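You operate a simulated robot arm through the tools that you are given. There is no shell and no other tool. Be economical: measure what you need, move in short steps, check, and stop when the job is done.

You are at the controls of a simulated two-armed robot. One attempt, no reset.

Task
Hold the white fitting while you draw its pin, then gauge the bore and cap it by depth.
Fine: brown pin standing in the rework tray, depth gauge back where it lay.
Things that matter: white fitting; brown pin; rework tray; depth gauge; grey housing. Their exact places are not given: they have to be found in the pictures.

The check looks at the end state, three seconds after you hand in, the way a careful person would. Anything else that was tipped, shoved, dropped, spilled or broken makes it a failure. Lids that push on must go on centred and level and be pressed home; caps that screw on are set level and turned clockwise until they are tight.

Robot
Two 6-joint arms with two-finger parallel grippers on one trunk, on a base that drives. Base frame: it is fixed to the floor where the robot stands at the start and does not move with it; the origin is under the middle of the robot, x ahead of it, y to its left, z up. Readings come in cm, rad, newtons and seconds.
The left shoulder is at the start at [6, 18.7, 122.2], the right one opposite. Places, roughly: rework tray [50, -30, 90]. Payload 1.57 kg a hand.
The tool frame of a hand sits at the grasp point between the pads (the TCP): z along the fingers, y along the line on which they close. The tips reach 3 cm beyond it. Largest opening 11 cm; finger width 2.4, thickness 1.2; the body of the gripper, 4.8 by 11.2 cm, starts 7.8 cm behind the TCP.
Orientation is told as [roll, pitch, yaw] about the base's x, y, z axes, in that order, counted from this pose: with the fingers straight down and closing along the base's y, the tool's x points along the base's -x, its y along +y and its z along -z.

Tools
- The arms move only by the tool arm_command. It takes "left_targets", "right_targets" or both (then of equal length, played together; a hand with none holds still); each is one flat list of numbers, 7 for each row, row after row: the shift along the tool's x, y, z in units of 25 mm (1.0 is 25 mm), then the turn, a rotation vector about the tool's x, y, z in units of 6 degrees (1.0 is 6 degrees), then the opening, from 0 (shut) to 1 (fully open). In form: [x, y, z, rx, ry, rz, fingers, x, y, z, rx, ry, rz, fingers, ...]. A call has 1 to 10 rows; each row shifts and turns the commanded pose from where the row before left it, along the tool's axes as they then stand. A call with a number of a shift or a turn outside -1 to 1 is refused whole. Rows are played at 5 a second. More than 5 cm and 0.15 rad between two rows, or a gripper value outside its range, and nothing of the call is played. Where a pose cannot be reached the arm comes as near as it can. A force on the tool above 90 N (or 10 N above the force at the start of the call, whichever is more), or a blocked arm, ends the call early, and 0.2 s more pass. Each finger travels about 15.3 cm/s and halts on what it meets, pressing with about 42 N; the grip force reading is that of the motor and also rises with nothing between the fingers. The clock runs only during rows and for 0.2 s after the last one: add rows that do not move to give the fingers time. It gives the time, the measured TCP pose, the force on the tool (base axes), the opening and the grip force at its end, in the units of the frame above (readings bear some noise).
- Cameras (640 x 400 px; columns grow to the right, rows downward): "scene" is now at [1.62, -0.56, 176.52]; the picture's right is [-0.07, -1.00, 0.00], its down [-0.75, 0.05, -0.66] and it looks along [0.66, -0.05, -0.75] (base axes); focal length 270 px, centre (320, 200). "left" rides on the left gripper at [7, -1.6, -14.1] in its tool frame; the picture's right is [0.23, 0.97, 0.00], its down [-0.86, 0.20, -0.48] and it looks along [-0.47, 0.11, 0.88] (tool axes); focal length 222 px, centre (320, 200). "right" rides on the right gripper at [7, 1.6, -14.1] in its tool frame; the picture's right is [-0.23, 0.97, 0.00], its down [-0.86, -0.20, -0.48] and it looks along [-0.47, -0.11, 0.88] (tool axes); focal length 222 px, centre (320, 200).
- snapshot(camera): a new picture of that camera. The clock stands still meanwhile.
- raise_lower(by): slides the trunk up (or, below 0, down) by that many cm; the arms and the scene camera ride with it, the base frame stays. It gives what a move gives, with no picture.
- drive_base(legs): drives the robot by 1 to 6 legs, each [ahead, left, turn to the left] in cm, cm and rad, along the robot's own axes; the way and the turn of a leg run together, so that a leg with both is an arc; at most 150 cm and 3.142 rad a leg. The arms and the cameras ride along, it lands a little off, and it stops where it bumps. It gives what a move gives.
- head_to(pan, tilt): turns the head with the scene camera to pan (to the left, within 1.501 rad either way) and tilt (down, from -0.506 to 1.204), counted from straight ahead of the robot. It gives what a move gives.
- pixel_to_xyz(camera, pixels): for up to 12 pixels [column, row] of the newest picture of that camera ("zoom" is the newest enlarged one), the place [x, y, z] in the base frame of the surface seen there, good to about 0.2 cm. The clock stands still meanwhile.
- zoom(camera, box): a new picture of the part [left, top, right, bottom] of that camera's present view, enlarged. The clock stands still meanwhile.
- hand_in(): hands the job in; it is judged then, once.

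Go step by step. Measure first, check grasps and placings, and put right what went wrong. The budget is 80 turns and 78 pictures, counting those below and the enlarged ones. Unless the task says otherwise, let go and move clear before handing in, and close with one line.

The tools are called after "Request:" as name(argument=value, ...) on one line, values as JSON. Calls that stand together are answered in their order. arm_command: Moves the arms, as the interface text tells. Its arguments: {"type":"object","properties":{"left_targets":{"type":"array"},"right_targets":{"type":"array"}},"required":[]} The other tools are called the same way: raise_lower (by) slides the trunk up or down; drive_base (legs) drives the base; head_to (pan, tilt) turns the head that bears the scene camera; snapshot (camera) takes a picture; pixel_to_xyz (camera, pixels) gives the place of the surface under pixels of a picture; zoom (camera, box) takes an enlarged picture of a part of a camera's view; hand_in () hands the job in.

At the start:

```text
time: 0.0
left_ee_pos: [30.1, 32.79, 123.33]
left_orientation: [0.0, 0.0, 0.001]
left_contact_force: [-0.1, 0.2, 0.3]
left_gripper_width: 11.0
left_finger_force: 0.1
right_ee_pos: [40.45, -2.61, 132.15]
right_orientation: [0.0, -0.001, -0.001]
right_contact_force: [0.4, 0.0, -0.1]
right_gripper_width: 11.01
right_finger_force: 0.1
trunk travel left (down, up): [-85.0, 14.0]
robot x, y, heading: [-0.16, -0.15, -0.001]
head pan, tilt: [-0.072, 0.852]
```

scene: 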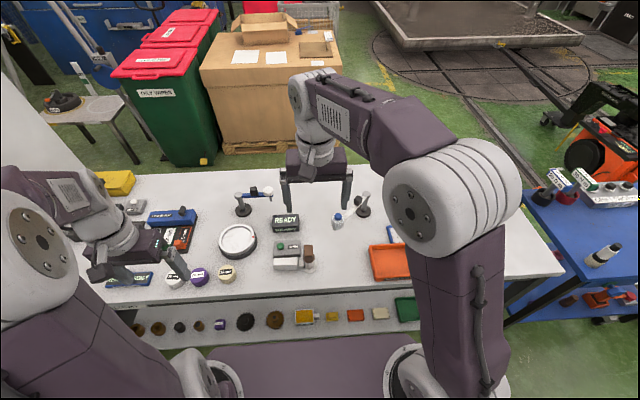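
right: 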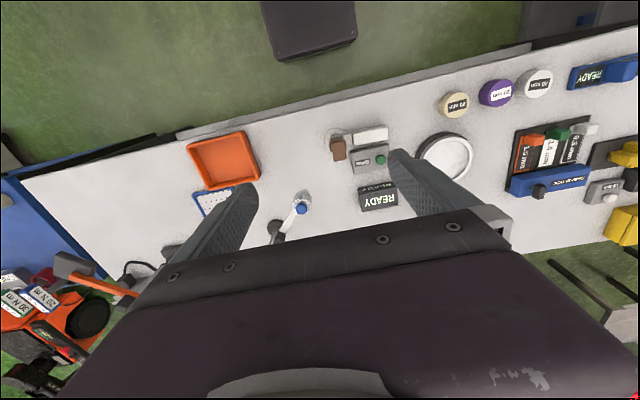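
left: 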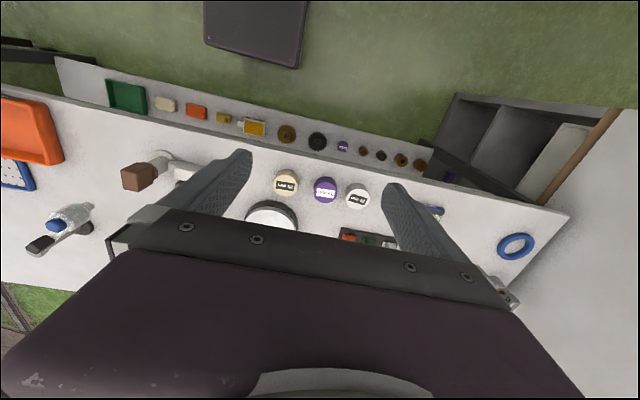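

The scene shows a bench with an orange tray near (390,262), a white/grey/brown item group near (290,255), gauges near (180,235) and caps near (200,275). I'll zoom in on these before moving anything.

Request:
zoom(camera="scene", box=[220, 170, 420, 295])

Request:
zoom(camera="scene", box=[90, 165, 290, 290])

Request:
zoom(camera="right", box=[320, 60, 640, 260])

```text
3.20 times, centred on (320, 232) of scene
```

zoom: 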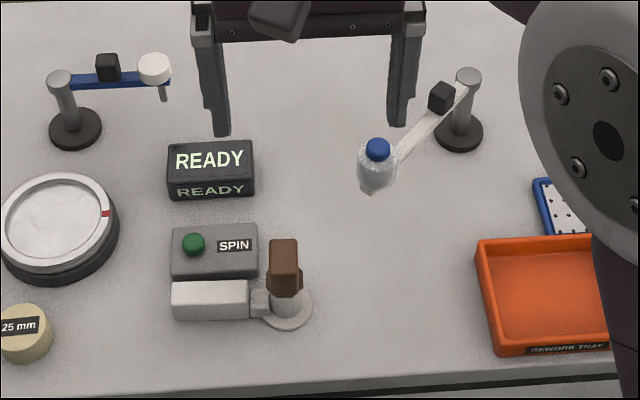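

```text
3.20 times, centred on (190, 228) of scene
```

zoom: 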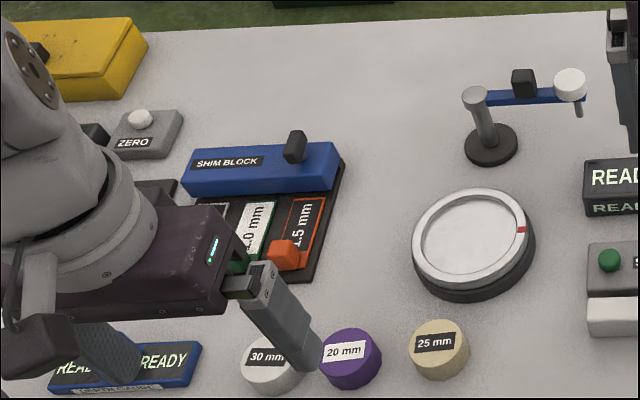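

```text
2.00 times, centred on (480, 160) of right
```

zoom: 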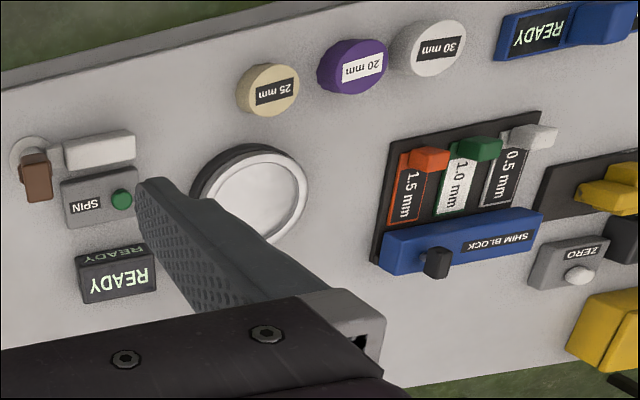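

The blue "READY" tool at zoom (125,368) may be the depth gauge; the fitting has a tube with the brown pin. I'll look closer and measure positions.

Request:
pixel_to_xyz(camera="scene", pixels=[[290, 265], [309, 252], [309, 269], [388, 262], [290, 248], [238, 240], [227, 273], [199, 275], [174, 280], [130, 279], [337, 220], [330, 190]])

Request:
zoom(camera="left", box=[100, 80, 340, 230])

Request:
zoom(camera="right", box=[180, 110, 420, 260])

Request:
zoom(camera="left", box=[330, 170, 570, 320])

```text
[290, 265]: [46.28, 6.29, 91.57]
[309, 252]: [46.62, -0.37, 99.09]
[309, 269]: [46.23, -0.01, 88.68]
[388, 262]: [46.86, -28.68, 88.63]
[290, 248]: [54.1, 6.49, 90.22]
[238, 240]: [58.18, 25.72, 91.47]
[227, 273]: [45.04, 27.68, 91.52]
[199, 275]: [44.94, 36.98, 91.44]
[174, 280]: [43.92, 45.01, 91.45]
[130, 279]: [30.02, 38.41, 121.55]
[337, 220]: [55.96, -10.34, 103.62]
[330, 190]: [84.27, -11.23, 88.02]
```

```text
2.67 times, centred on (220, 155) of left
```

zoom: 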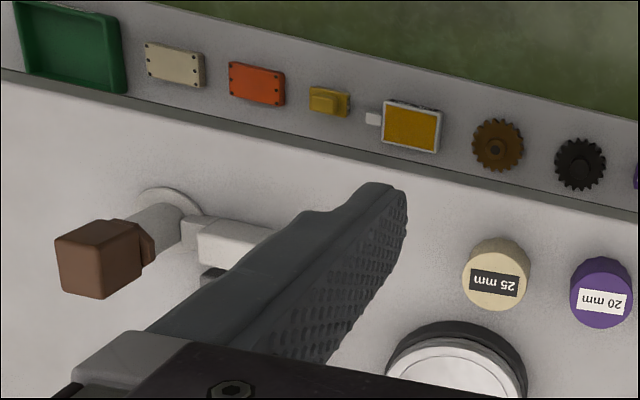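

```text
2.67 times, centred on (300, 185) of right
```

zoom: 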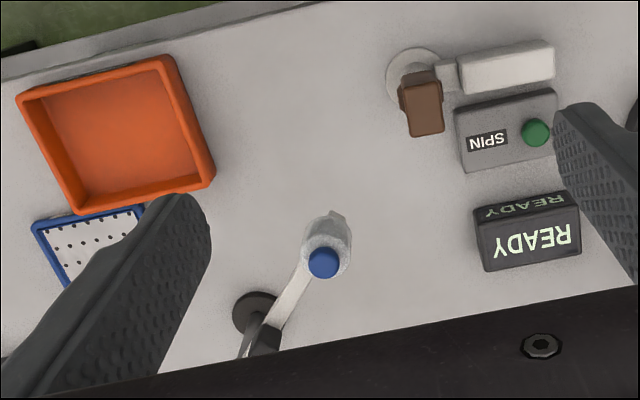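

```text
2.67 times, centred on (450, 245) of left
```

zoom: 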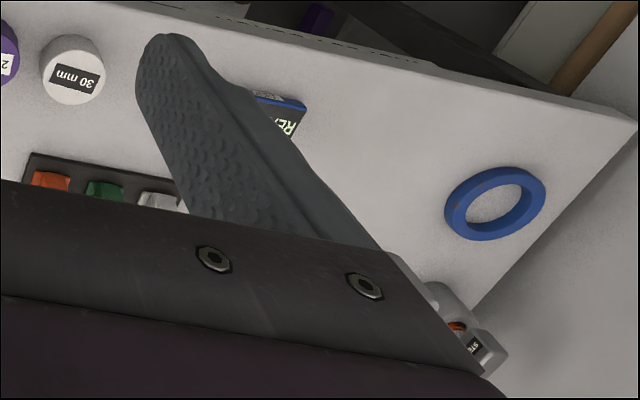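

The bench top is at z≈88, and the fitting with its pin stands at about (46,0). I'll look left and right to find the gauge and the housing.

Request:
head_to(pan=0.7, tilt=0.85)

Request:
snapshot(camera="scene")

Request:
head_to(pan=-0.8, tilt=0.85)

Request:
snapshot(camera="scene")

```text
time: 1.1
left_ee_pos: [30.15, 32.69, 123.35]
left_orientation: [0.0, 0.001, 0.0]
left_contact_force: [0.1, 0.1, -0.3]
left_gripper_width: 11.02
left_finger_force: 0.1
right_ee_pos: [40.49, -2.58, 132.0]
right_orientation: [0.001, 0.0, 0.001]
right_contact_force: [0.2, 0.2, -0.1]
right_gripper_width: 10.99
right_finger_force: 0.0
trunk travel left (down, up): [-85.0, 14.0]
robot x, y, heading: [-0.12, -0.07, -0.001]
head pan, tilt: [0.7, 0.85]
```

```text
68 pictures are left
```

scene: 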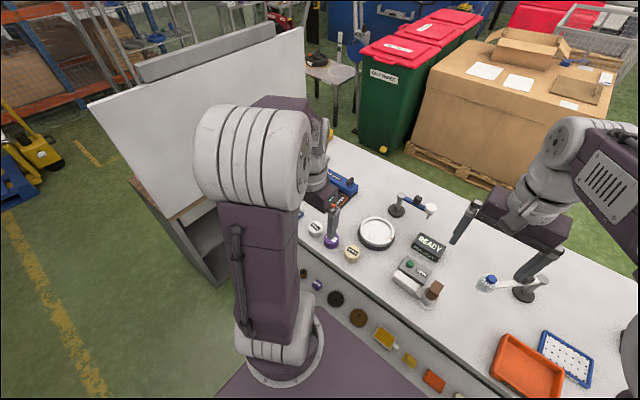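

```text
time: 2.7
left_ee_pos: [30.2, 32.82, 123.31]
left_orientation: [0.0, 0.0, 0.0]
left_contact_force: [-0.3, -0.1, 0.9]
left_gripper_width: 11.01
left_finger_force: 0.2
right_ee_pos: [40.48, -2.57, 132.1]
right_orientation: [0.0, -0.001, 0.001]
right_contact_force: [0.2, -0.2, 0.8]
right_gripper_width: 10.98
right_finger_force: 0.1
trunk travel left (down, up): [-85.0, 14.0]
robot x, y, heading: [0.12, -0.53, -0.008]
head pan, tilt: [-0.799, 0.85]
```

```text
67 pictures are left
```

scene: 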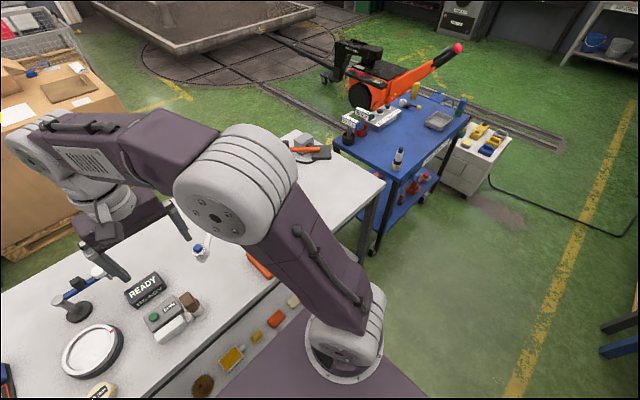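

There's something grey and orange at the right end, (308,150), and the left arm hides the depth gauge. I'll back off to see the whole bench.

Request:
drive_base(legs=[[-35, 0, 0]])

Request:
head_to(pan=0.35, tilt=0.7)

Request:
snapshot(camera="scene")

Request:
head_to(pan=-0.35, tilt=0.7)

Request:
snapshot(camera="scene")

```text
time: 5.0
left_ee_pos: [-4.54, 32.76, 123.18]
left_orientation: [0.001, 0.003, -0.003]
left_contact_force: [0.4, -0.7, 0.1]
left_gripper_width: 10.99
left_finger_force: 0.1
right_ee_pos: [5.86, -2.72, 132.05]
right_orientation: [0.0, 0.003, -0.001]
right_contact_force: [0.4, -0.6, -0.9]
right_gripper_width: 11.0
right_finger_force: 0.0
trunk travel left (down, up): [-85.0, 14.0]
robot x, y, heading: [-35.14, 0.01, -0.002]
head pan, tilt: [-0.799, 0.85]
```

```text
time: 6.3
left_ee_pos: [-4.7, 32.78, 123.29]
left_orientation: [-0.001, 0.0, 0.0]
left_contact_force: [0.3, 0.3, 0.5]
left_gripper_width: 11.03
left_finger_force: 0.0
right_ee_pos: [5.59, -2.68, 132.03]
right_orientation: [0.0, 0.0, -0.001]
right_contact_force: [-0.5, -0.2, -0.4]
right_gripper_width: 11.0
right_finger_force: 0.0
trunk travel left (down, up): [-85.0, 14.0]
robot x, y, heading: [-34.74, 0.12, 0.001]
head pan, tilt: [0.351, 0.7]
```

```text
66 pictures are left
```

scene: 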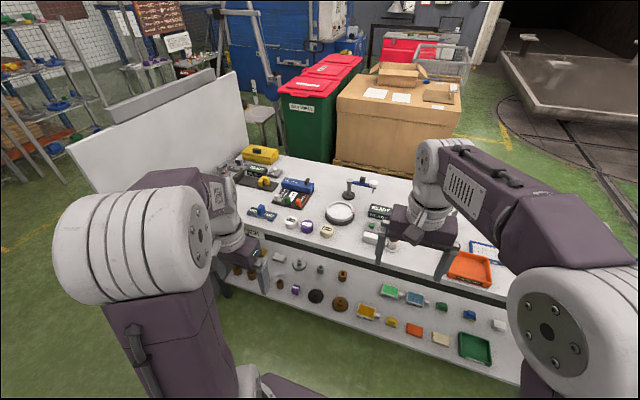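

```text
time: 7.4
left_ee_pos: [-4.75, 32.81, 123.35]
left_orientation: [0.001, 0.002, -0.003]
left_contact_force: [-0.2, -0.4, 0.2]
left_gripper_width: 11.01
left_finger_force: 0.1
right_ee_pos: [5.65, -2.58, 132.18]
right_orientation: [0.002, 0.001, -0.004]
right_contact_force: [0.4, -0.1, -0.1]
right_gripper_width: 10.99
right_finger_force: 0.2
trunk travel left (down, up): [-85.0, 14.0]
robot x, y, heading: [-34.59, 0.01, -0.003]
head pan, tilt: [-0.351, 0.7]
```

```text
65 pictures are left
```

scene: 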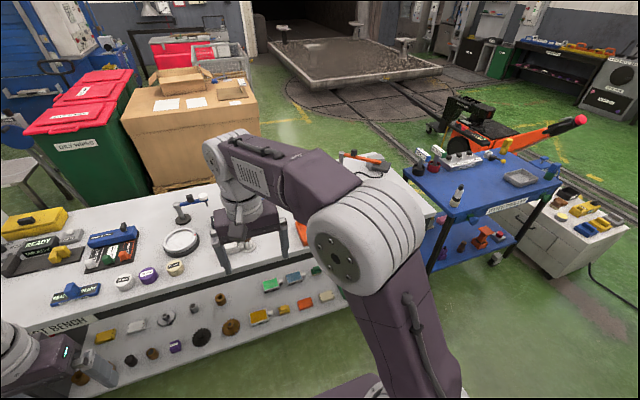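

Request:
zoom(camera="scene", box=[0, 180, 240, 330])

Request:
head_to(pan=0.0, tilt=0.75)

Request:
snapshot(camera="scene")

Request:
snapshot(camera="right")

```text
2.67 times, centred on (120, 255) of scene
```

zoom: 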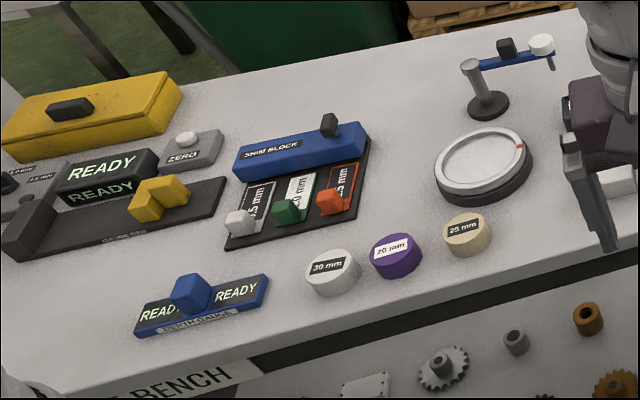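

```text
time: 8.2
left_ee_pos: [-4.67, 32.81, 123.42]
left_orientation: [-0.001, 0.0, -0.002]
left_contact_force: [0.3, -0.8, -0.3]
left_gripper_width: 10.99
left_finger_force: 0.0
right_ee_pos: [5.59, -2.54, 132.18]
right_orientation: [0.0, 0.001, -0.001]
right_contact_force: [-0.4, -0.5, 0.4]
right_gripper_width: 11.02
right_finger_force: 0.0
trunk travel left (down, up): [-85.0, 14.0]
robot x, y, heading: [-34.93, -0.08, 0.003]
head pan, tilt: [0.0, 0.75]
```

```text
63 pictures are left
```

scene: 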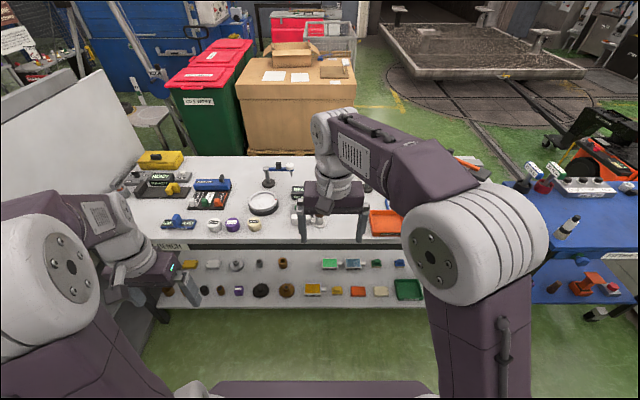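

```text
62 pictures are left
```

right: 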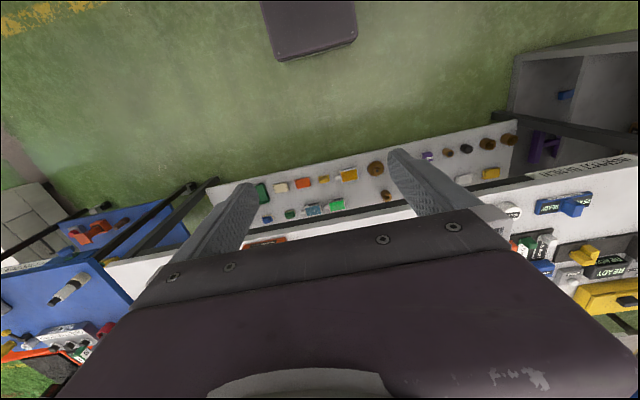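

The depth gauge is the blue "DEPTH GAUGE" READY tool beside the 30/20/25 mm caps. I'll drive back in and look closely at the fitting with the right hand camera, with the arm backed off for a better view.

Request:
drive_base(legs=[[30, 0, 0]])

Request:
arm_command(right_targets=[1, 0, 0, 0, 0, 0, 1, 1, 0, 0, 0, 0, 0, 1, 1, 0, 0, 0, 0, 0, 1, 1, 0, 0, 0, 0, 0, 1, 0.8, -1, 0, 0, 0, 0, 1, 0, -1, 0, 0, 0, 0, 1, 0, -1, 0, 0, 0, 0, 1, 0, -1, 0, 0, 0, 0, 1])

Request:
head_to(pan=0.0, tilt=0.85)

Request:
snapshot(camera="scene")

Request:
snapshot(camera="right")

```text
time: 10.3
left_ee_pos: [24.67, 32.82, 123.36]
left_orientation: [0.0, -0.003, 0.001]
left_contact_force: [0.4, 0.6, 0.8]
left_gripper_width: 11.03
left_finger_force: 0.0
right_ee_pos: [35.28, -2.49, 132.15]
right_orientation: [-0.001, -0.003, -0.001]
right_contact_force: [0.2, -0.5, -0.2]
right_gripper_width: 11.0
right_finger_force: 0.2
trunk travel left (down, up): [-85.0, 14.0]
robot x, y, heading: [-4.81, -0.17, -0.004]
head pan, tilt: [0.0, 0.75]
```

```text
time: 12.1
left_ee_pos: [24.99, 32.64, 123.29]
left_orientation: [0.001, -0.001, 0.0]
left_contact_force: [-0.6, 0.3, -0.7]
left_gripper_width: 10.99
left_finger_force: 0.1
right_ee_pos: [23.44, -12.63, 132.13]
right_orientation: [0.0, -0.002, 0.003]
right_contact_force: [-0.1, -0.3, 0.1]
right_gripper_width: 10.99
right_finger_force: 0.0
trunk travel left (down, up): [-85.0, 14.0]
robot x, y, heading: [-4.92, 0.09, 0.002]
head pan, tilt: [0.0, 0.75]
```

```text
time: 12.8
left_ee_pos: [24.95, 32.81, 123.38]
left_orientation: [0.0, 0.001, 0.0]
left_contact_force: [-0.2, 0.5, -0.4]
left_gripper_width: 11.0
left_finger_force: 0.1
right_ee_pos: [23.56, -12.47, 132.07]
right_orientation: [0.0, -0.001, 0.0]
right_contact_force: [0.3, -0.7, -0.2]
right_gripper_width: 10.98
right_finger_force: 0.0
trunk travel left (down, up): [-85.0, 14.0]
robot x, y, heading: [-4.79, -0.25, 0.001]
head pan, tilt: [0.0, 0.85]
```

```text
61 pictures are left
```

scene: 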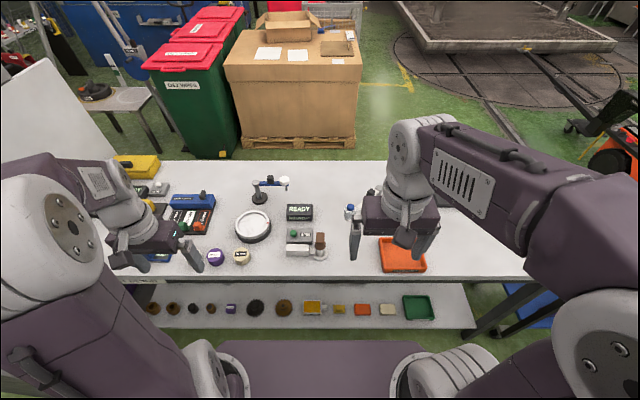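

```text
60 pictures are left
```

right: 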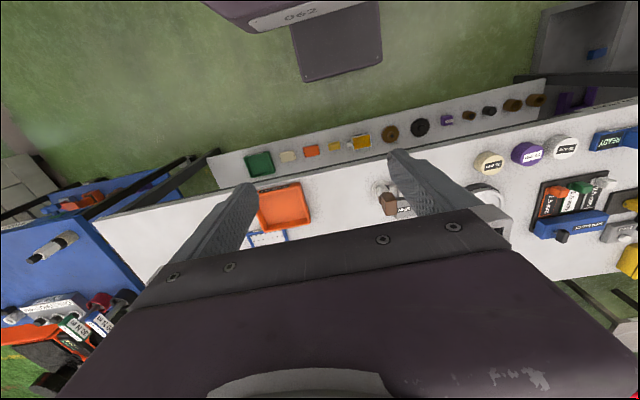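

Request:
zoom(camera="scene", box=[270, 195, 350, 270])

Request:
pixel_to_xyz(camera="scene", pixels=[[297, 249], [320, 237], [319, 256], [310, 251], [298, 231], [253, 227], [241, 256], [215, 257], [403, 256], [287, 252], [307, 252], [350, 208]])

Request:
zoom(camera="scene", box=[340, 160, 440, 280])

```text
5.33 times, centred on (310, 232) of scene
```

zoom: 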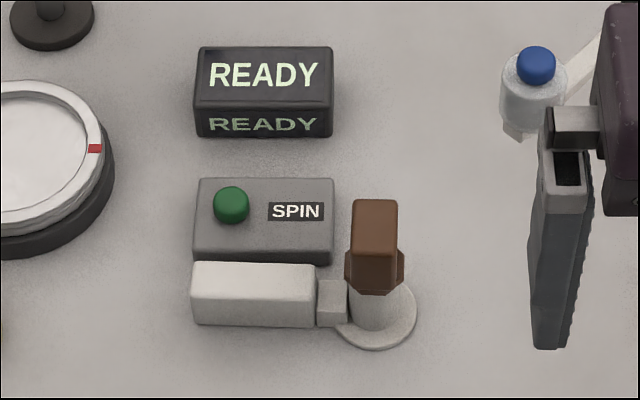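

```text
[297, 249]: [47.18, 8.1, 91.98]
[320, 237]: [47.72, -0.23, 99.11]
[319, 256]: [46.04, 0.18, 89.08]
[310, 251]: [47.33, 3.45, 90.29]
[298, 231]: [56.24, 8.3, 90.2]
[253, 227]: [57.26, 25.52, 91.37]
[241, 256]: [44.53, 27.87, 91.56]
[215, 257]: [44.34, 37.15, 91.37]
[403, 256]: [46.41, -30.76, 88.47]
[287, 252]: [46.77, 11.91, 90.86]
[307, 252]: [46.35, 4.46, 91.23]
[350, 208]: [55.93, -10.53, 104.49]
```

```text
3.33 times, centred on (390, 220) of scene
```

zoom: 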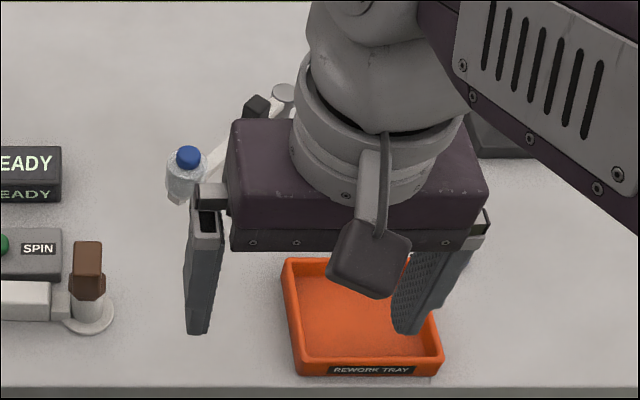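

I still can't identify the grey housing; something grey sits at the right end of the bench, zoom (500,140). I'll drive right to see past the arm.

Request:
drive_base(legs=[[-25, 0, 0], [0, -60, 0]])

Request:
head_to(pan=0.15, tilt=0.7)

Request:
snapshot(camera="scene")

```text
time: 17.5
left_ee_pos: [-0.11, -26.33, 123.36]
left_orientation: [0.0, 0.0, -0.003]
left_contact_force: [0.4, -0.7, 0.0]
left_gripper_width: 10.99
left_finger_force: 0.1
right_ee_pos: [-1.7, -71.7, 132.17]
right_orientation: [-0.001, 0.0, -0.004]
right_contact_force: [0.6, 0.2, -0.8]
right_gripper_width: 11.02
right_finger_force: 0.1
trunk travel left (down, up): [-85.0, 14.0]
robot x, y, heading: [-30.18, -59.07, -0.006]
head pan, tilt: [0.0, 0.85]
```

```text
time: 18.2
left_ee_pos: [-0.06, -26.46, 123.39]
left_orientation: [-0.002, -0.001, -0.006]
left_contact_force: [0.0, 0.5, 0.1]
left_gripper_width: 11.0
left_finger_force: 0.1
right_ee_pos: [-1.83, -71.72, 132.08]
right_orientation: [0.0, -0.001, -0.004]
right_contact_force: [0.0, -0.2, 0.1]
right_gripper_width: 11.03
right_finger_force: 0.1
trunk travel left (down, up): [-85.0, 14.0]
robot x, y, heading: [-29.96, -59.54, -0.006]
head pan, tilt: [0.15, 0.7]
```

```text
57 pictures are left
```

scene: 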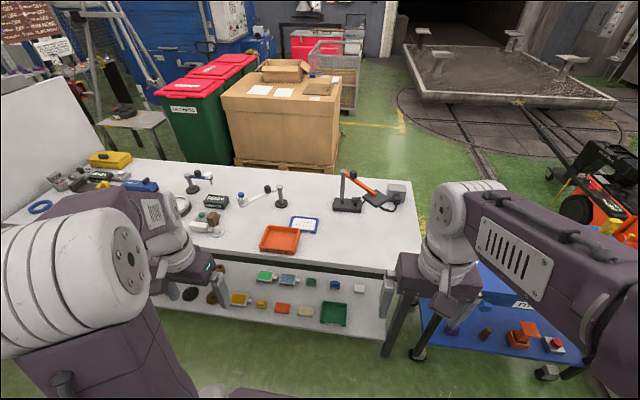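

Request:
zoom(camera="scene", box=[170, 160, 430, 320])

Request:
pixel_to_xyz(camera="scene", pixels=[[396, 193], [280, 238], [262, 248], [293, 252], [266, 228], [299, 231], [213, 217]])

```text
2.46 times, centred on (300, 240) of scene
```

zoom: 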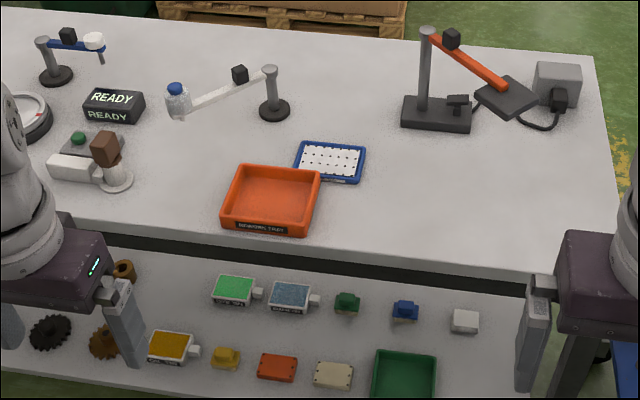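

```text
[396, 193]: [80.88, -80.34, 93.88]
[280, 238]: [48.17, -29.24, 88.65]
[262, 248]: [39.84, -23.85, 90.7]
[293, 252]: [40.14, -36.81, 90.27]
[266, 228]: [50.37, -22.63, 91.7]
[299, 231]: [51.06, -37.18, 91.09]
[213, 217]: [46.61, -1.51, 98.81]
```

The right end holds only a lamp, an outlet box and a tray. I'll check the left end of the bench the same way.

Request:
drive_base(legs=[[0, 110, 0]])

Request:
head_to(pan=0.05, tilt=0.75)

Request:
snapshot(camera="scene")

Request:
zoom(camera="scene", box=[180, 150, 480, 340])

```text
time: 23.9
left_ee_pos: [0.11, 83.17, 123.43]
left_orientation: [-0.001, 0.0, 0.001]
left_contact_force: [0.6, -0.5, 0.8]
left_gripper_width: 10.98
left_finger_force: 0.0
right_ee_pos: [-1.64, 37.88, 132.1]
right_orientation: [0.0, 0.0, 0.001]
right_contact_force: [0.5, -0.4, 0.0]
right_gripper_width: 10.98
right_finger_force: 0.0
trunk travel left (down, up): [-85.0, 14.0]
robot x, y, heading: [-29.87, 50.09, -0.006]
head pan, tilt: [0.15, 0.7]
```

```text
time: 24.5
left_ee_pos: [0.05, 83.13, 123.35]
left_orientation: [0.001, 0.001, 0.001]
left_contact_force: [-0.1, 0.1, 0.4]
left_gripper_width: 11.01
left_finger_force: 0.0
right_ee_pos: [-1.64, 37.8, 132.08]
right_orientation: [0.0, 0.0, -0.001]
right_contact_force: [-0.8, 0.6, 0.5]
right_gripper_width: 11.02
right_finger_force: 0.1
trunk travel left (down, up): [-85.0, 14.0]
robot x, y, heading: [-29.69, 50.39, 0.001]
head pan, tilt: [0.051, 0.75]
```

```text
55 pictures are left
```

scene: 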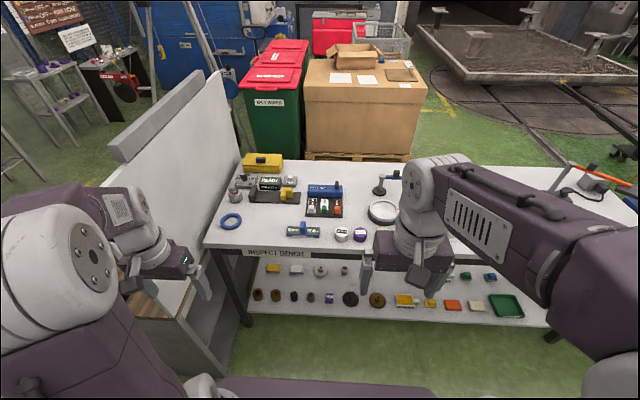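

```text
2.11 times, centred on (330, 245) of scene
```

zoom: 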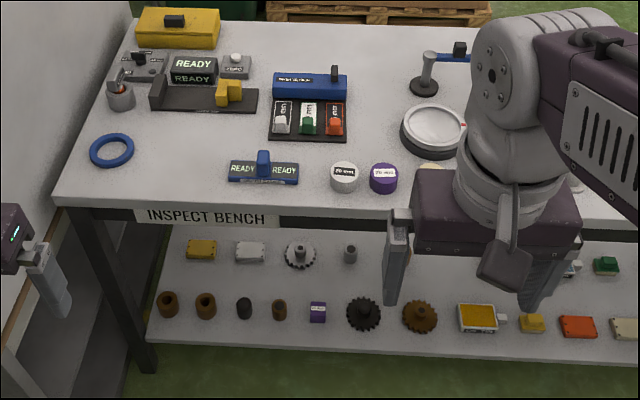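

No other housing on the left, so I need a close-up of the fitting assembly. I'll drive back to the centre and bring the right hand over it.

Request:
drive_base(legs=[[0, -50, 0], [28, 0, 0]])

Request:
arm_command(right_targets=[0, 0, 1, 0, 0, 1, 1, 0, 0, 1, 0, 0, 1, 1, 0, 0, 1, 0, 0, 1, 1, 0, 0, 1, 0, 0, 1, 1, 0, 0, 0, 0, 0, 0, 1])

Request:
snapshot(camera="right")

```text
time: 29.0
left_ee_pos: [27.62, 33.64, 123.41]
left_orientation: [0.0, -0.001, -0.002]
left_contact_force: [-0.4, 0.4, -0.3]
left_gripper_width: 10.98
left_finger_force: 0.0
right_ee_pos: [25.86, -11.74, 132.27]
right_orientation: [0.0, -0.002, 0.0]
right_contact_force: [0.3, 0.1, 0.6]
right_gripper_width: 11.03
right_finger_force: 0.1
trunk travel left (down, up): [-85.0, 14.0]
robot x, y, heading: [-2.61, 1.09, -0.004]
head pan, tilt: [0.051, 0.75]
```

```text
time: 30.2
left_ee_pos: [27.65, 33.7, 123.33]
left_orientation: [0.0, 0.0, 0.0]
left_contact_force: [-0.1, 0.0, -1.0]
left_gripper_width: 11.0
left_finger_force: 0.0
right_ee_pos: [25.88, -11.64, 122.31]
right_orientation: [-0.001, 0.001, -0.421]
right_contact_force: [-0.5, 0.1, 0.2]
right_gripper_width: 10.99
right_finger_force: 0.0
trunk travel left (down, up): [-85.0, 14.0]
robot x, y, heading: [-2.12, 1.03, -0.003]
head pan, tilt: [0.051, 0.75]
```

```text
53 pictures are left
```

right: 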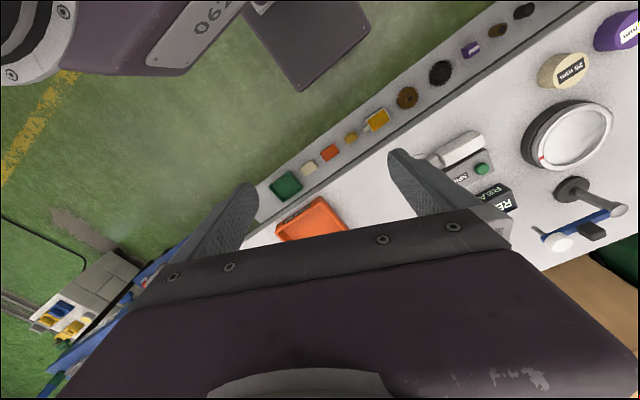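

Tool rz+ gives yaw−. I'll turn both hands so the fingers close along x with the cameras facing outward: right to yaw +90°, left to −90°.

Request:
arm_command(right_targets=[0, 0, 0, 0, 0, -1, 1, 0, 0, 0, 0, 0, -1, 1, 0, 0, 0, 0, 0, -1, 1, 0, 0, 0, 0, 0, -1, 1, 0, 0, 0, 0, 0, -1, 1, 0, 0, 0, 0, 0, -1, 1, 0, 0, 0, 0, 0, -1, 1, 0, 0, 0, 0, 0, -1, 1, 0, 0, 0, 0, 0, -1, 1, 0, 0, 0, 0, 0, -1, 1], left_targets=[0, 0, 0, 0, 0, 1, 1, 0, 0, 0, 0, 0, 1, 1, 0, 0, 0, 0, 0, 1, 1, 0, 0, 0, 0, 0, 1, 1, 0, 0, 0, 0, 0, 1, 1, 0, 0, 0, 0, 0, 1, 1, 0, 0, 0, 0, 0, 1, 1, 0, 0, 0, 0, 0, 1, 1, 0, 0, 0, 0, 0, 1, 1, 0, 0, 0, 0, 0, 1, 1])

Request:
arm_command(right_targets=[0, 0, 0, 0, 0, -1, 1, 0, 0, 0, 0, 0, -1, 1, 0, 0, 0, 0, 0, -1, 1, 0, 0, 0, 0, 0, -1, 1, 0, 0, 0, 0, 0, -1, 1, 0, 0, 0, 0, 0, -1, 1, 0, 0, 0, 0, 0, -1, 1, 0, 0, 0, 0, 0, -1, 1, 0, 0, 0, 0, 0, -1, 1], left_targets=[0, 0, 0, 0, 0, 1, 1, 0, 0, 0, 0, 0, 1, 1, 0, 0, 0, 0, 0, 1, 1, 0, 0, 0, 0, 0, 1, 1, 0, 0, 0, 0, 0, 1, 1, 0, 0, 0, 0, 0, 0, 1, 0, 0, 0, 0, 0, 0, 1, 0, 0, 0, 0, 0, 0, 1, 0, 0, 0, 0, 0, 0, 1])

Request:
head_to(pan=0.0, tilt=0.85)

Request:
snapshot(camera="scene")

Request:
snapshot(camera="right")

```text
time: 32.4
left_ee_pos: [27.82, 33.74, 123.43]
left_orientation: [0.0, 0.0, -1.05]
left_contact_force: [0.4, -0.6, -0.2]
left_gripper_width: 10.99
left_finger_force: 0.0
right_ee_pos: [26.07, -11.64, 122.19]
right_orientation: [0.0, 0.0, 0.631]
right_contact_force: [0.7, 0.1, -0.2]
right_gripper_width: 11.0
right_finger_force: 0.1
trunk travel left (down, up): [-85.0, 14.0]
robot x, y, heading: [-1.94, 1.2, -0.0]
head pan, tilt: [0.051, 0.75]
```

```text
time: 34.4
left_ee_pos: [27.69, 33.61, 123.36]
left_orientation: [-0.002, 0.002, -1.574]
left_contact_force: [0.4, 1.0, 0.1]
left_gripper_width: 11.0
left_finger_force: 0.0
right_ee_pos: [25.99, -11.54, 122.15]
right_orientation: [-0.001, 0.0, 1.571]
right_contact_force: [0.0, -0.1, 0.1]
right_gripper_width: 10.99
right_finger_force: 0.1
trunk travel left (down, up): [-85.0, 14.0]
robot x, y, heading: [-3.04, 1.18, -0.003]
head pan, tilt: [0.051, 0.75]
```

```text
time: 35.1
left_ee_pos: [27.91, 33.66, 123.37]
left_orientation: [0.002, 0.001, -1.573]
left_contact_force: [0.1, -0.2, -0.2]
left_gripper_width: 11.0
left_finger_force: 0.0
right_ee_pos: [26.22, -11.55, 122.12]
right_orientation: [-0.002, 0.0, 1.569]
right_contact_force: [-0.3, 0.9, 0.1]
right_gripper_width: 11.02
right_finger_force: 0.0
trunk travel left (down, up): [-85.0, 14.0]
robot x, y, heading: [-2.28, 0.64, -0.004]
head pan, tilt: [0.0, 0.85]
```

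```text
52 pictures are left
```

scene: 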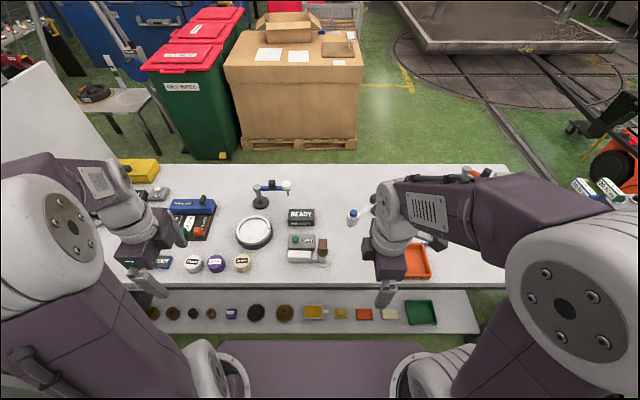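

```text
51 pictures are left
```

right: 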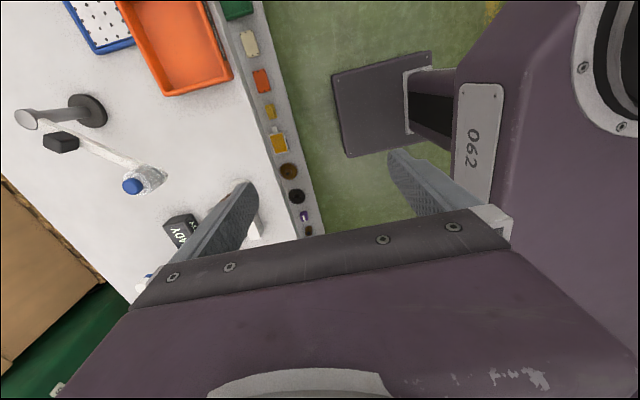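

Both hands are oriented. I'll move the right hand over the pin with its tips above z≈108, to inspect it.

Request:
arm_command(right_targets=[-0.45, -1, 0, 0, 0, 0, 1, -0.45, -1, 0, 0, 0, 0, 1, -0.45, -1, 0, 0, 0, 0, 1, -0.45, -1, 0, 0, 0, 0, 1, -0.45, -1, 0, 0, 0, 0, 1, -0.45, -1, 0, 0, 0, 0, 1, -0.45, -1, 0, 0, 0, 0, 1, -0.5, -1, 0, 0, 0, 0, 1, 0, -0.2, 1, 0, 0, 0, 1, 0, 0, 1, 0, 0, 0, 1])

Request:
snapshot(camera="right")

Request:
zoom(camera="right", box=[200, 50, 460, 220])

```text
time: 37.3
left_ee_pos: [27.85, 33.79, 123.49]
left_orientation: [0.0, 0.0, -1.573]
left_contact_force: [-0.5, -0.2, 1.2]
left_gripper_width: 10.99
left_finger_force: 0.1
right_ee_pos: [46.71, -2.57, 117.13]
right_orientation: [0.001, 0.0, 1.57]
right_contact_force: [0.2, -0.4, 0.0]
right_gripper_width: 11.03
right_finger_force: 0.2
trunk travel left (down, up): [-85.0, 14.0]
robot x, y, heading: [-2.26, 0.83, -0.005]
head pan, tilt: [0.0, 0.85]
```

```text
50 pictures are left
```

right: 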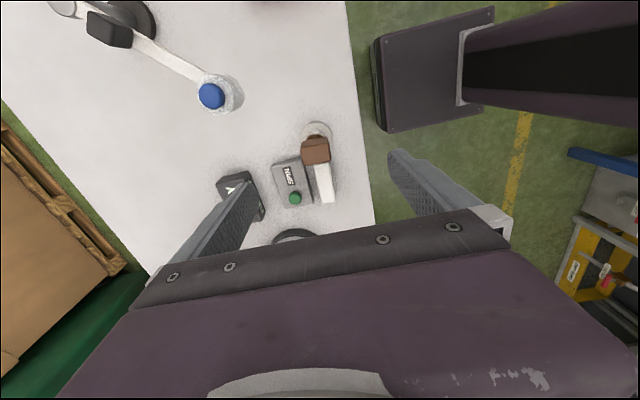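

```text
2.35 times, centred on (330, 135) of right
```

zoom: 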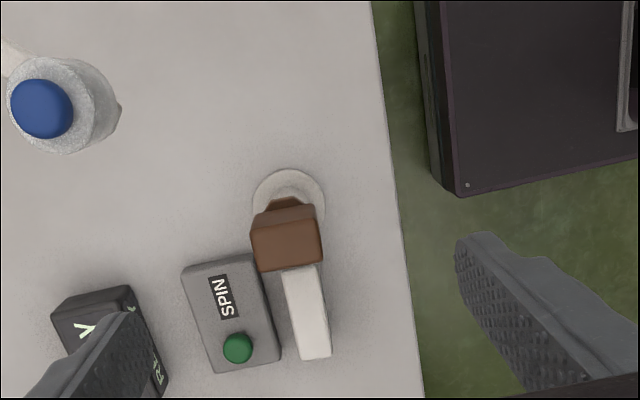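

The fitting is one white piece: flange, tube, tab and bar. I'll zoom in on the pin's lower joint and on the shelf to settle where the grey housing is.

Request:
zoom(camera="scene", box=[280, 225, 345, 270])

Request:
zoom(camera="scene", box=[130, 285, 450, 335])

Request:
pixel_to_xyz(camera="scene", pixels=[[284, 312], [322, 239], [322, 251], [322, 247], [290, 255], [310, 255], [300, 253], [300, 258], [299, 243], [321, 262]])

```text
8.89 times, centred on (312, 248) of scene
```

zoom: 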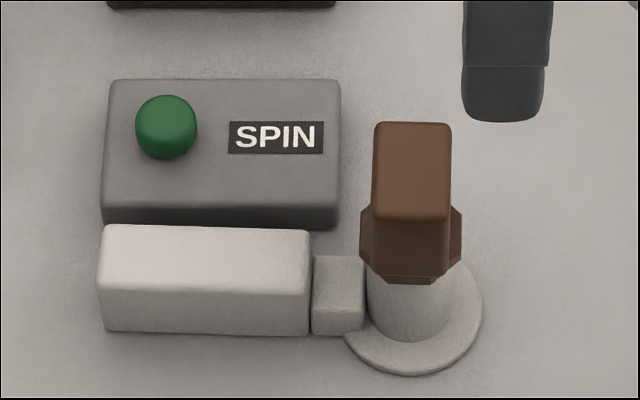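

```text
2.00 times, centred on (290, 310) of scene
```

zoom: 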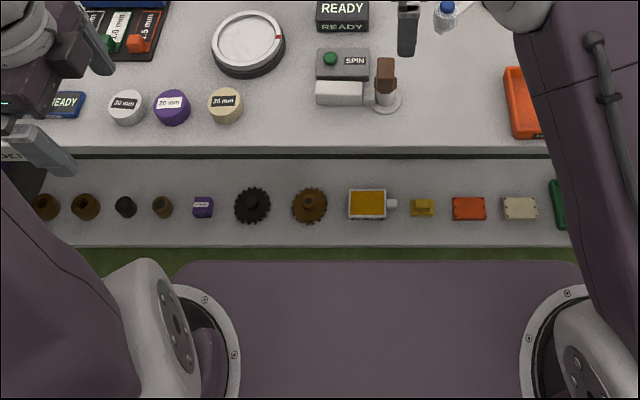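

```text
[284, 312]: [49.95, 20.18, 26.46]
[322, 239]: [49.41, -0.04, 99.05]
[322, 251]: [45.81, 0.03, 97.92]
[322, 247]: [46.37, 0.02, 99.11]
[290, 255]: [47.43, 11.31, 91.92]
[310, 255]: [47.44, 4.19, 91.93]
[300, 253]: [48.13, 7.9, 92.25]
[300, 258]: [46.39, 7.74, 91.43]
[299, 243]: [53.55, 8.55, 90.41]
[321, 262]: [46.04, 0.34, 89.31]
```

The shelf is at z≈26 and holds only loose parts. I'll measure the pin, tube and bar precisely on a zoom.

Request:
zoom(camera="scene", box=[280, 225, 345, 270])

Request:
pixel_to_xyz(camera="zoom", pixels=[[413, 128], [413, 205], [380, 170], [445, 170], [412, 260], [412, 310], [200, 235], [200, 288], [108, 260], [304, 260], [410, 368], [340, 290]])

Request:
zoom(camera="right", box=[260, 90, 360, 220])

Request:
pixel_to_xyz(camera="right", pixels=[[303, 148], [328, 146], [315, 154], [315, 140], [317, 180], [329, 180], [324, 200], [324, 167], [307, 126], [330, 128], [317, 124]])

```text
8.89 times, centred on (312, 248) of scene
```

zoom: 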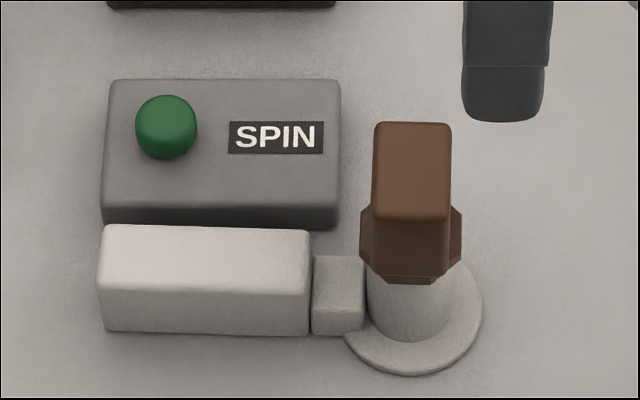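

```text
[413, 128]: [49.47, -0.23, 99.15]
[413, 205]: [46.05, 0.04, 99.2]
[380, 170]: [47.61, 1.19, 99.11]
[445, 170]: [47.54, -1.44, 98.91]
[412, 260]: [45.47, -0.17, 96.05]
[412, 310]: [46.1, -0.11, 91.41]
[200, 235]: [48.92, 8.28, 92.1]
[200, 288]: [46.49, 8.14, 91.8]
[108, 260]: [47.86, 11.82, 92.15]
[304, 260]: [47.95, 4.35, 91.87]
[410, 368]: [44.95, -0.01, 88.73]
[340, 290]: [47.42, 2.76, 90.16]
```

```text
3.08 times, centred on (310, 155) of right
```

zoom: 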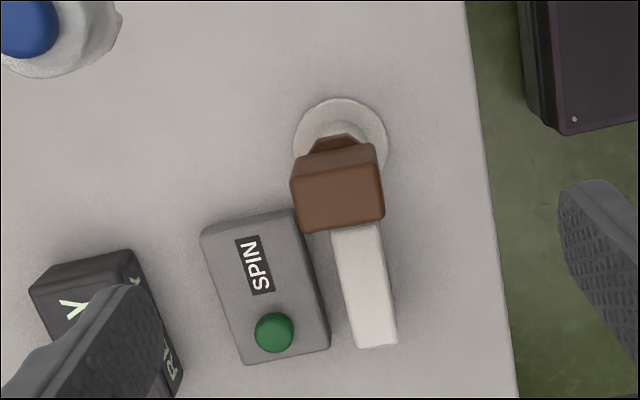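

```text
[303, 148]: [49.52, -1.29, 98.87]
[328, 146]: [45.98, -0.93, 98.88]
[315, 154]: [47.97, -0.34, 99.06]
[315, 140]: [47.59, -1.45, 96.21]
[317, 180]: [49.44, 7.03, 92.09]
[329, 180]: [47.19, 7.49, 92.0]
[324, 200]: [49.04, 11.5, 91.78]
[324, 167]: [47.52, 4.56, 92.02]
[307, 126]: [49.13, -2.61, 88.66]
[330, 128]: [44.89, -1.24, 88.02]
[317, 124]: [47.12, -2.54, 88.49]
```

Measured: pin handle x 45.9–49.6, y −1.4–1.2, top z 99.1, collar up to ~96.3; bar x 46.6–49.2, y 4.2–12, top 92. I'll move the left hand over the bar at (47.9, 10).

Request:
arm_command(left_targets=[-0.948, 0.802, 0.776, 0, 0, 0, 0.8, -0.948, 0.802, 0.776, 0, 0, 0, 0.6, -0.948, 0.802, 0.776, 0, 0, 0, 0.38, -0.948, 0.802, 0.776, 0, 0, 0, 0.38, -0.948, 0.802, 0.776, 0, 0, 0, 0.38, -0.948, 0.802, 0.776, 0, 0, 0, 0.38, -0.948, 0.802, 0.776, 0, 0, 0, 0.38, -0.948, 0.802, 0.776, 0, 0, 0, 0.38, -0.948, 0.802, 0.776, 0, 0, 0, 0.38, -0.948, 0.802, 0.776, 0, 0, 0, 0.38])

Request:
snapshot(camera="scene")

Request:
snapshot(camera="left")

```text
time: 39.5
left_ee_pos: [47.86, 9.98, 103.82]
left_orientation: [-0.001, 0.001, -1.57]
left_contact_force: [-0.4, -0.5, 0.4]
left_gripper_width: 4.2
left_finger_force: 0.0
right_ee_pos: [46.79, -2.75, 117.17]
right_orientation: [-0.001, 0.001, 1.571]
right_contact_force: [-0.1, -0.1, -0.4]
right_gripper_width: 10.99
right_finger_force: 0.2
trunk travel left (down, up): [-85.0, 14.0]
robot x, y, heading: [-2.34, 0.59, 0.004]
head pan, tilt: [0.0, 0.85]
```

```text
44 pictures are left
```

scene: 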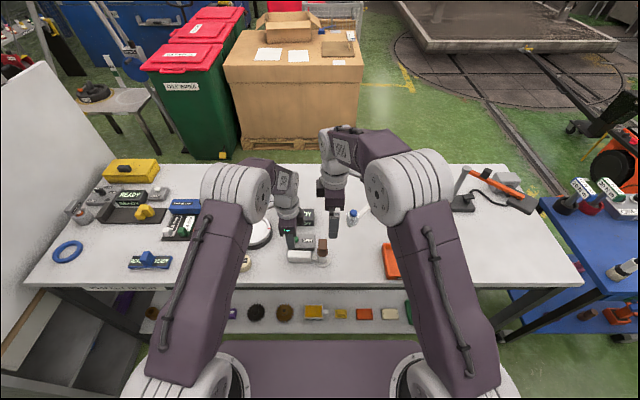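

```text
43 pictures are left
```

left: 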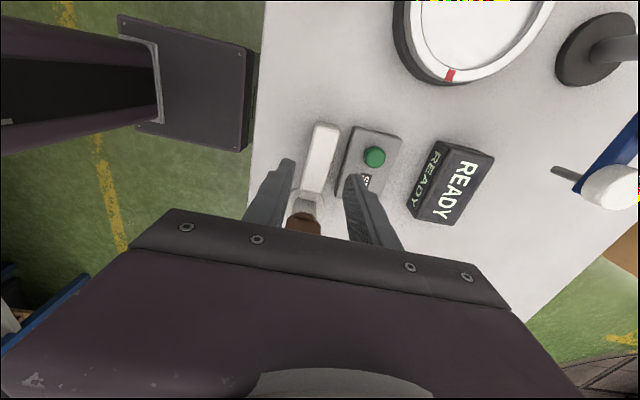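

The left hand is lined up on the bar, with its right finger over the gap to the SPIN box. I'll check that gap's width.

Request:
pixel_to_xyz(camera="left", pixels=[[338, 145], [335, 160], [344, 160], [350, 155], [313, 155], [338, 180], [333, 172]])

Request:
zoom(camera="left", box=[260, 110, 420, 240])

Request:
pixel_to_xyz(camera="scene", pixels=[[150, 260], [148, 257], [147, 264], [131, 262], [170, 259], [246, 263]])

```text
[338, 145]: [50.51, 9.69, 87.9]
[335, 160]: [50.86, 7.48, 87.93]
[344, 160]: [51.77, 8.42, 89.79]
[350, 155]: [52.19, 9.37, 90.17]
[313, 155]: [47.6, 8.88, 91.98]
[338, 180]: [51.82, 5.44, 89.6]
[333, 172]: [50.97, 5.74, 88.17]
```

```text
3.08 times, centred on (340, 175) of left
```

zoom: 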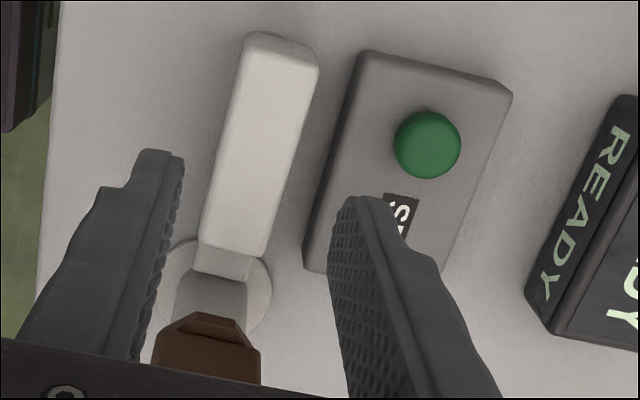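

```text
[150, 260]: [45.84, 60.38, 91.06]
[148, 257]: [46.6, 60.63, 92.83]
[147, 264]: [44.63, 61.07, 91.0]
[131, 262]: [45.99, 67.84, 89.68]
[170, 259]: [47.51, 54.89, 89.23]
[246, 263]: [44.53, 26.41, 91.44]
```

The gap ends at x≈51.4 (SPIN box). I'll shift 0.3 cm nearer, descend to z≈91.3 and check the forces.

Request:
arm_command(left_targets=[0, -0.12, 0, 0, 0, 0, 0.37, 0, 0, 1, 0, 0, 0, 0.37, 0, 0, 1, 0, 0, 0, 0.37, 0, 0, 1, 0, 0, 0, 0.37, 0, 0, 1, 0, 0, 0, 0.37, 0, 0, 0.5, 0, 0, 0, 0.37, 0, 0, 0.45, 0, 0, 0, 0.37, 0, 0, 0, 0, 0, 0, 0.37])

Request:
zoom(camera="left", box=[220, 80, 440, 240])

```text
time: 40.8
left_ee_pos: [48.63, 9.96, 94.85]
left_orientation: [0.047, -0.004, -1.571]
left_contact_force: [-0.5, 17.0, 56.1]
left_gripper_width: 3.68
left_finger_force: 0.1
right_ee_pos: [45.87, -2.62, 117.51]
right_orientation: [-0.006, 0.0, 1.572]
right_contact_force: [0.1, 0.2, -0.2]
right_gripper_width: 10.98
right_finger_force: 0.0
trunk travel left (down, up): [-85.0, 14.0]
robot x, y, heading: [-2.55, 1.24, 0.001]
head pan, tilt: [0.0, 0.85]
stopped in row 6 (left hand): the force on the tool passed its limit (the readings are from after the stop); the commanded pose is now the measured one
```

```text
2.50 times, centred on (330, 160) of left
```

zoom: 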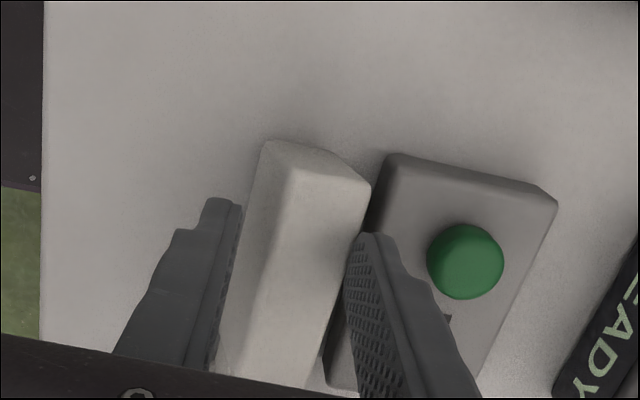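

The left hand was stopped by 56 N at z 94.85, with x shifted to 48.6, so a tip probably touched the bar top. I'll lift and re-check the pose and whether anything moved.

Request:
arm_command(left_targets=[0, 0, -0.8, 0, 0, 0, 0.37, 0, 0, -0.8, 0, 0, 0, 0.37, 0, 0, 0, 0, 0, 0, 0.37, 0, 0, 0, 0, 0, 0, 0.37])

Request:
zoom(camera="left", box=[220, 80, 440, 240])

Request:
pixel_to_xyz(camera="zoom", pixels=[[280, 200], [330, 200], [300, 170], [260, 300], [305, 200], [225, 170], [165, 280], [380, 240]])

```text
time: 41.8
left_ee_pos: [48.5, 9.89, 97.81]
left_orientation: [0.025, -0.003, -1.571]
left_contact_force: [-0.5, -0.5, -0.4]
left_gripper_width: 4.05
left_finger_force: 0.1
right_ee_pos: [46.8, -2.54, 117.12]
right_orientation: [0.0, 0.001, 1.57]
right_contact_force: [0.0, -0.2, 0.1]
right_gripper_width: 11.0
right_finger_force: 0.1
trunk travel left (down, up): [-85.0, 14.0]
robot x, y, heading: [-2.14, 0.83, -0.001]
head pan, tilt: [0.0, 0.85]
```

```text
2.50 times, centred on (330, 160) of left
```

zoom: 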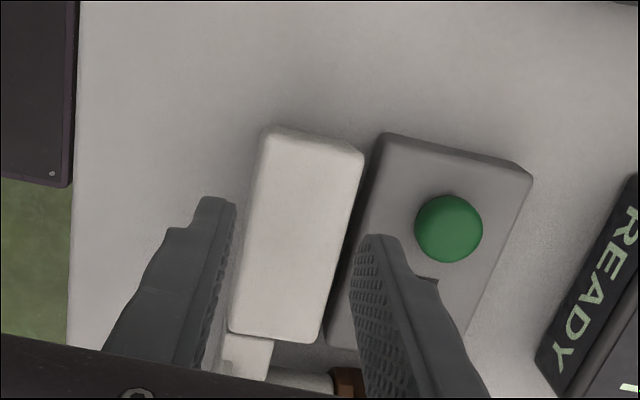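

```text
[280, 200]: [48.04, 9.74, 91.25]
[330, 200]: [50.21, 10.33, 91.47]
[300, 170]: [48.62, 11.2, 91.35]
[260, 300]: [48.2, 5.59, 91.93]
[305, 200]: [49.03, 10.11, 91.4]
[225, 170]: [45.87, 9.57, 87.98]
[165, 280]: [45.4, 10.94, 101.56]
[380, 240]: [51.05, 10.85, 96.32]
```

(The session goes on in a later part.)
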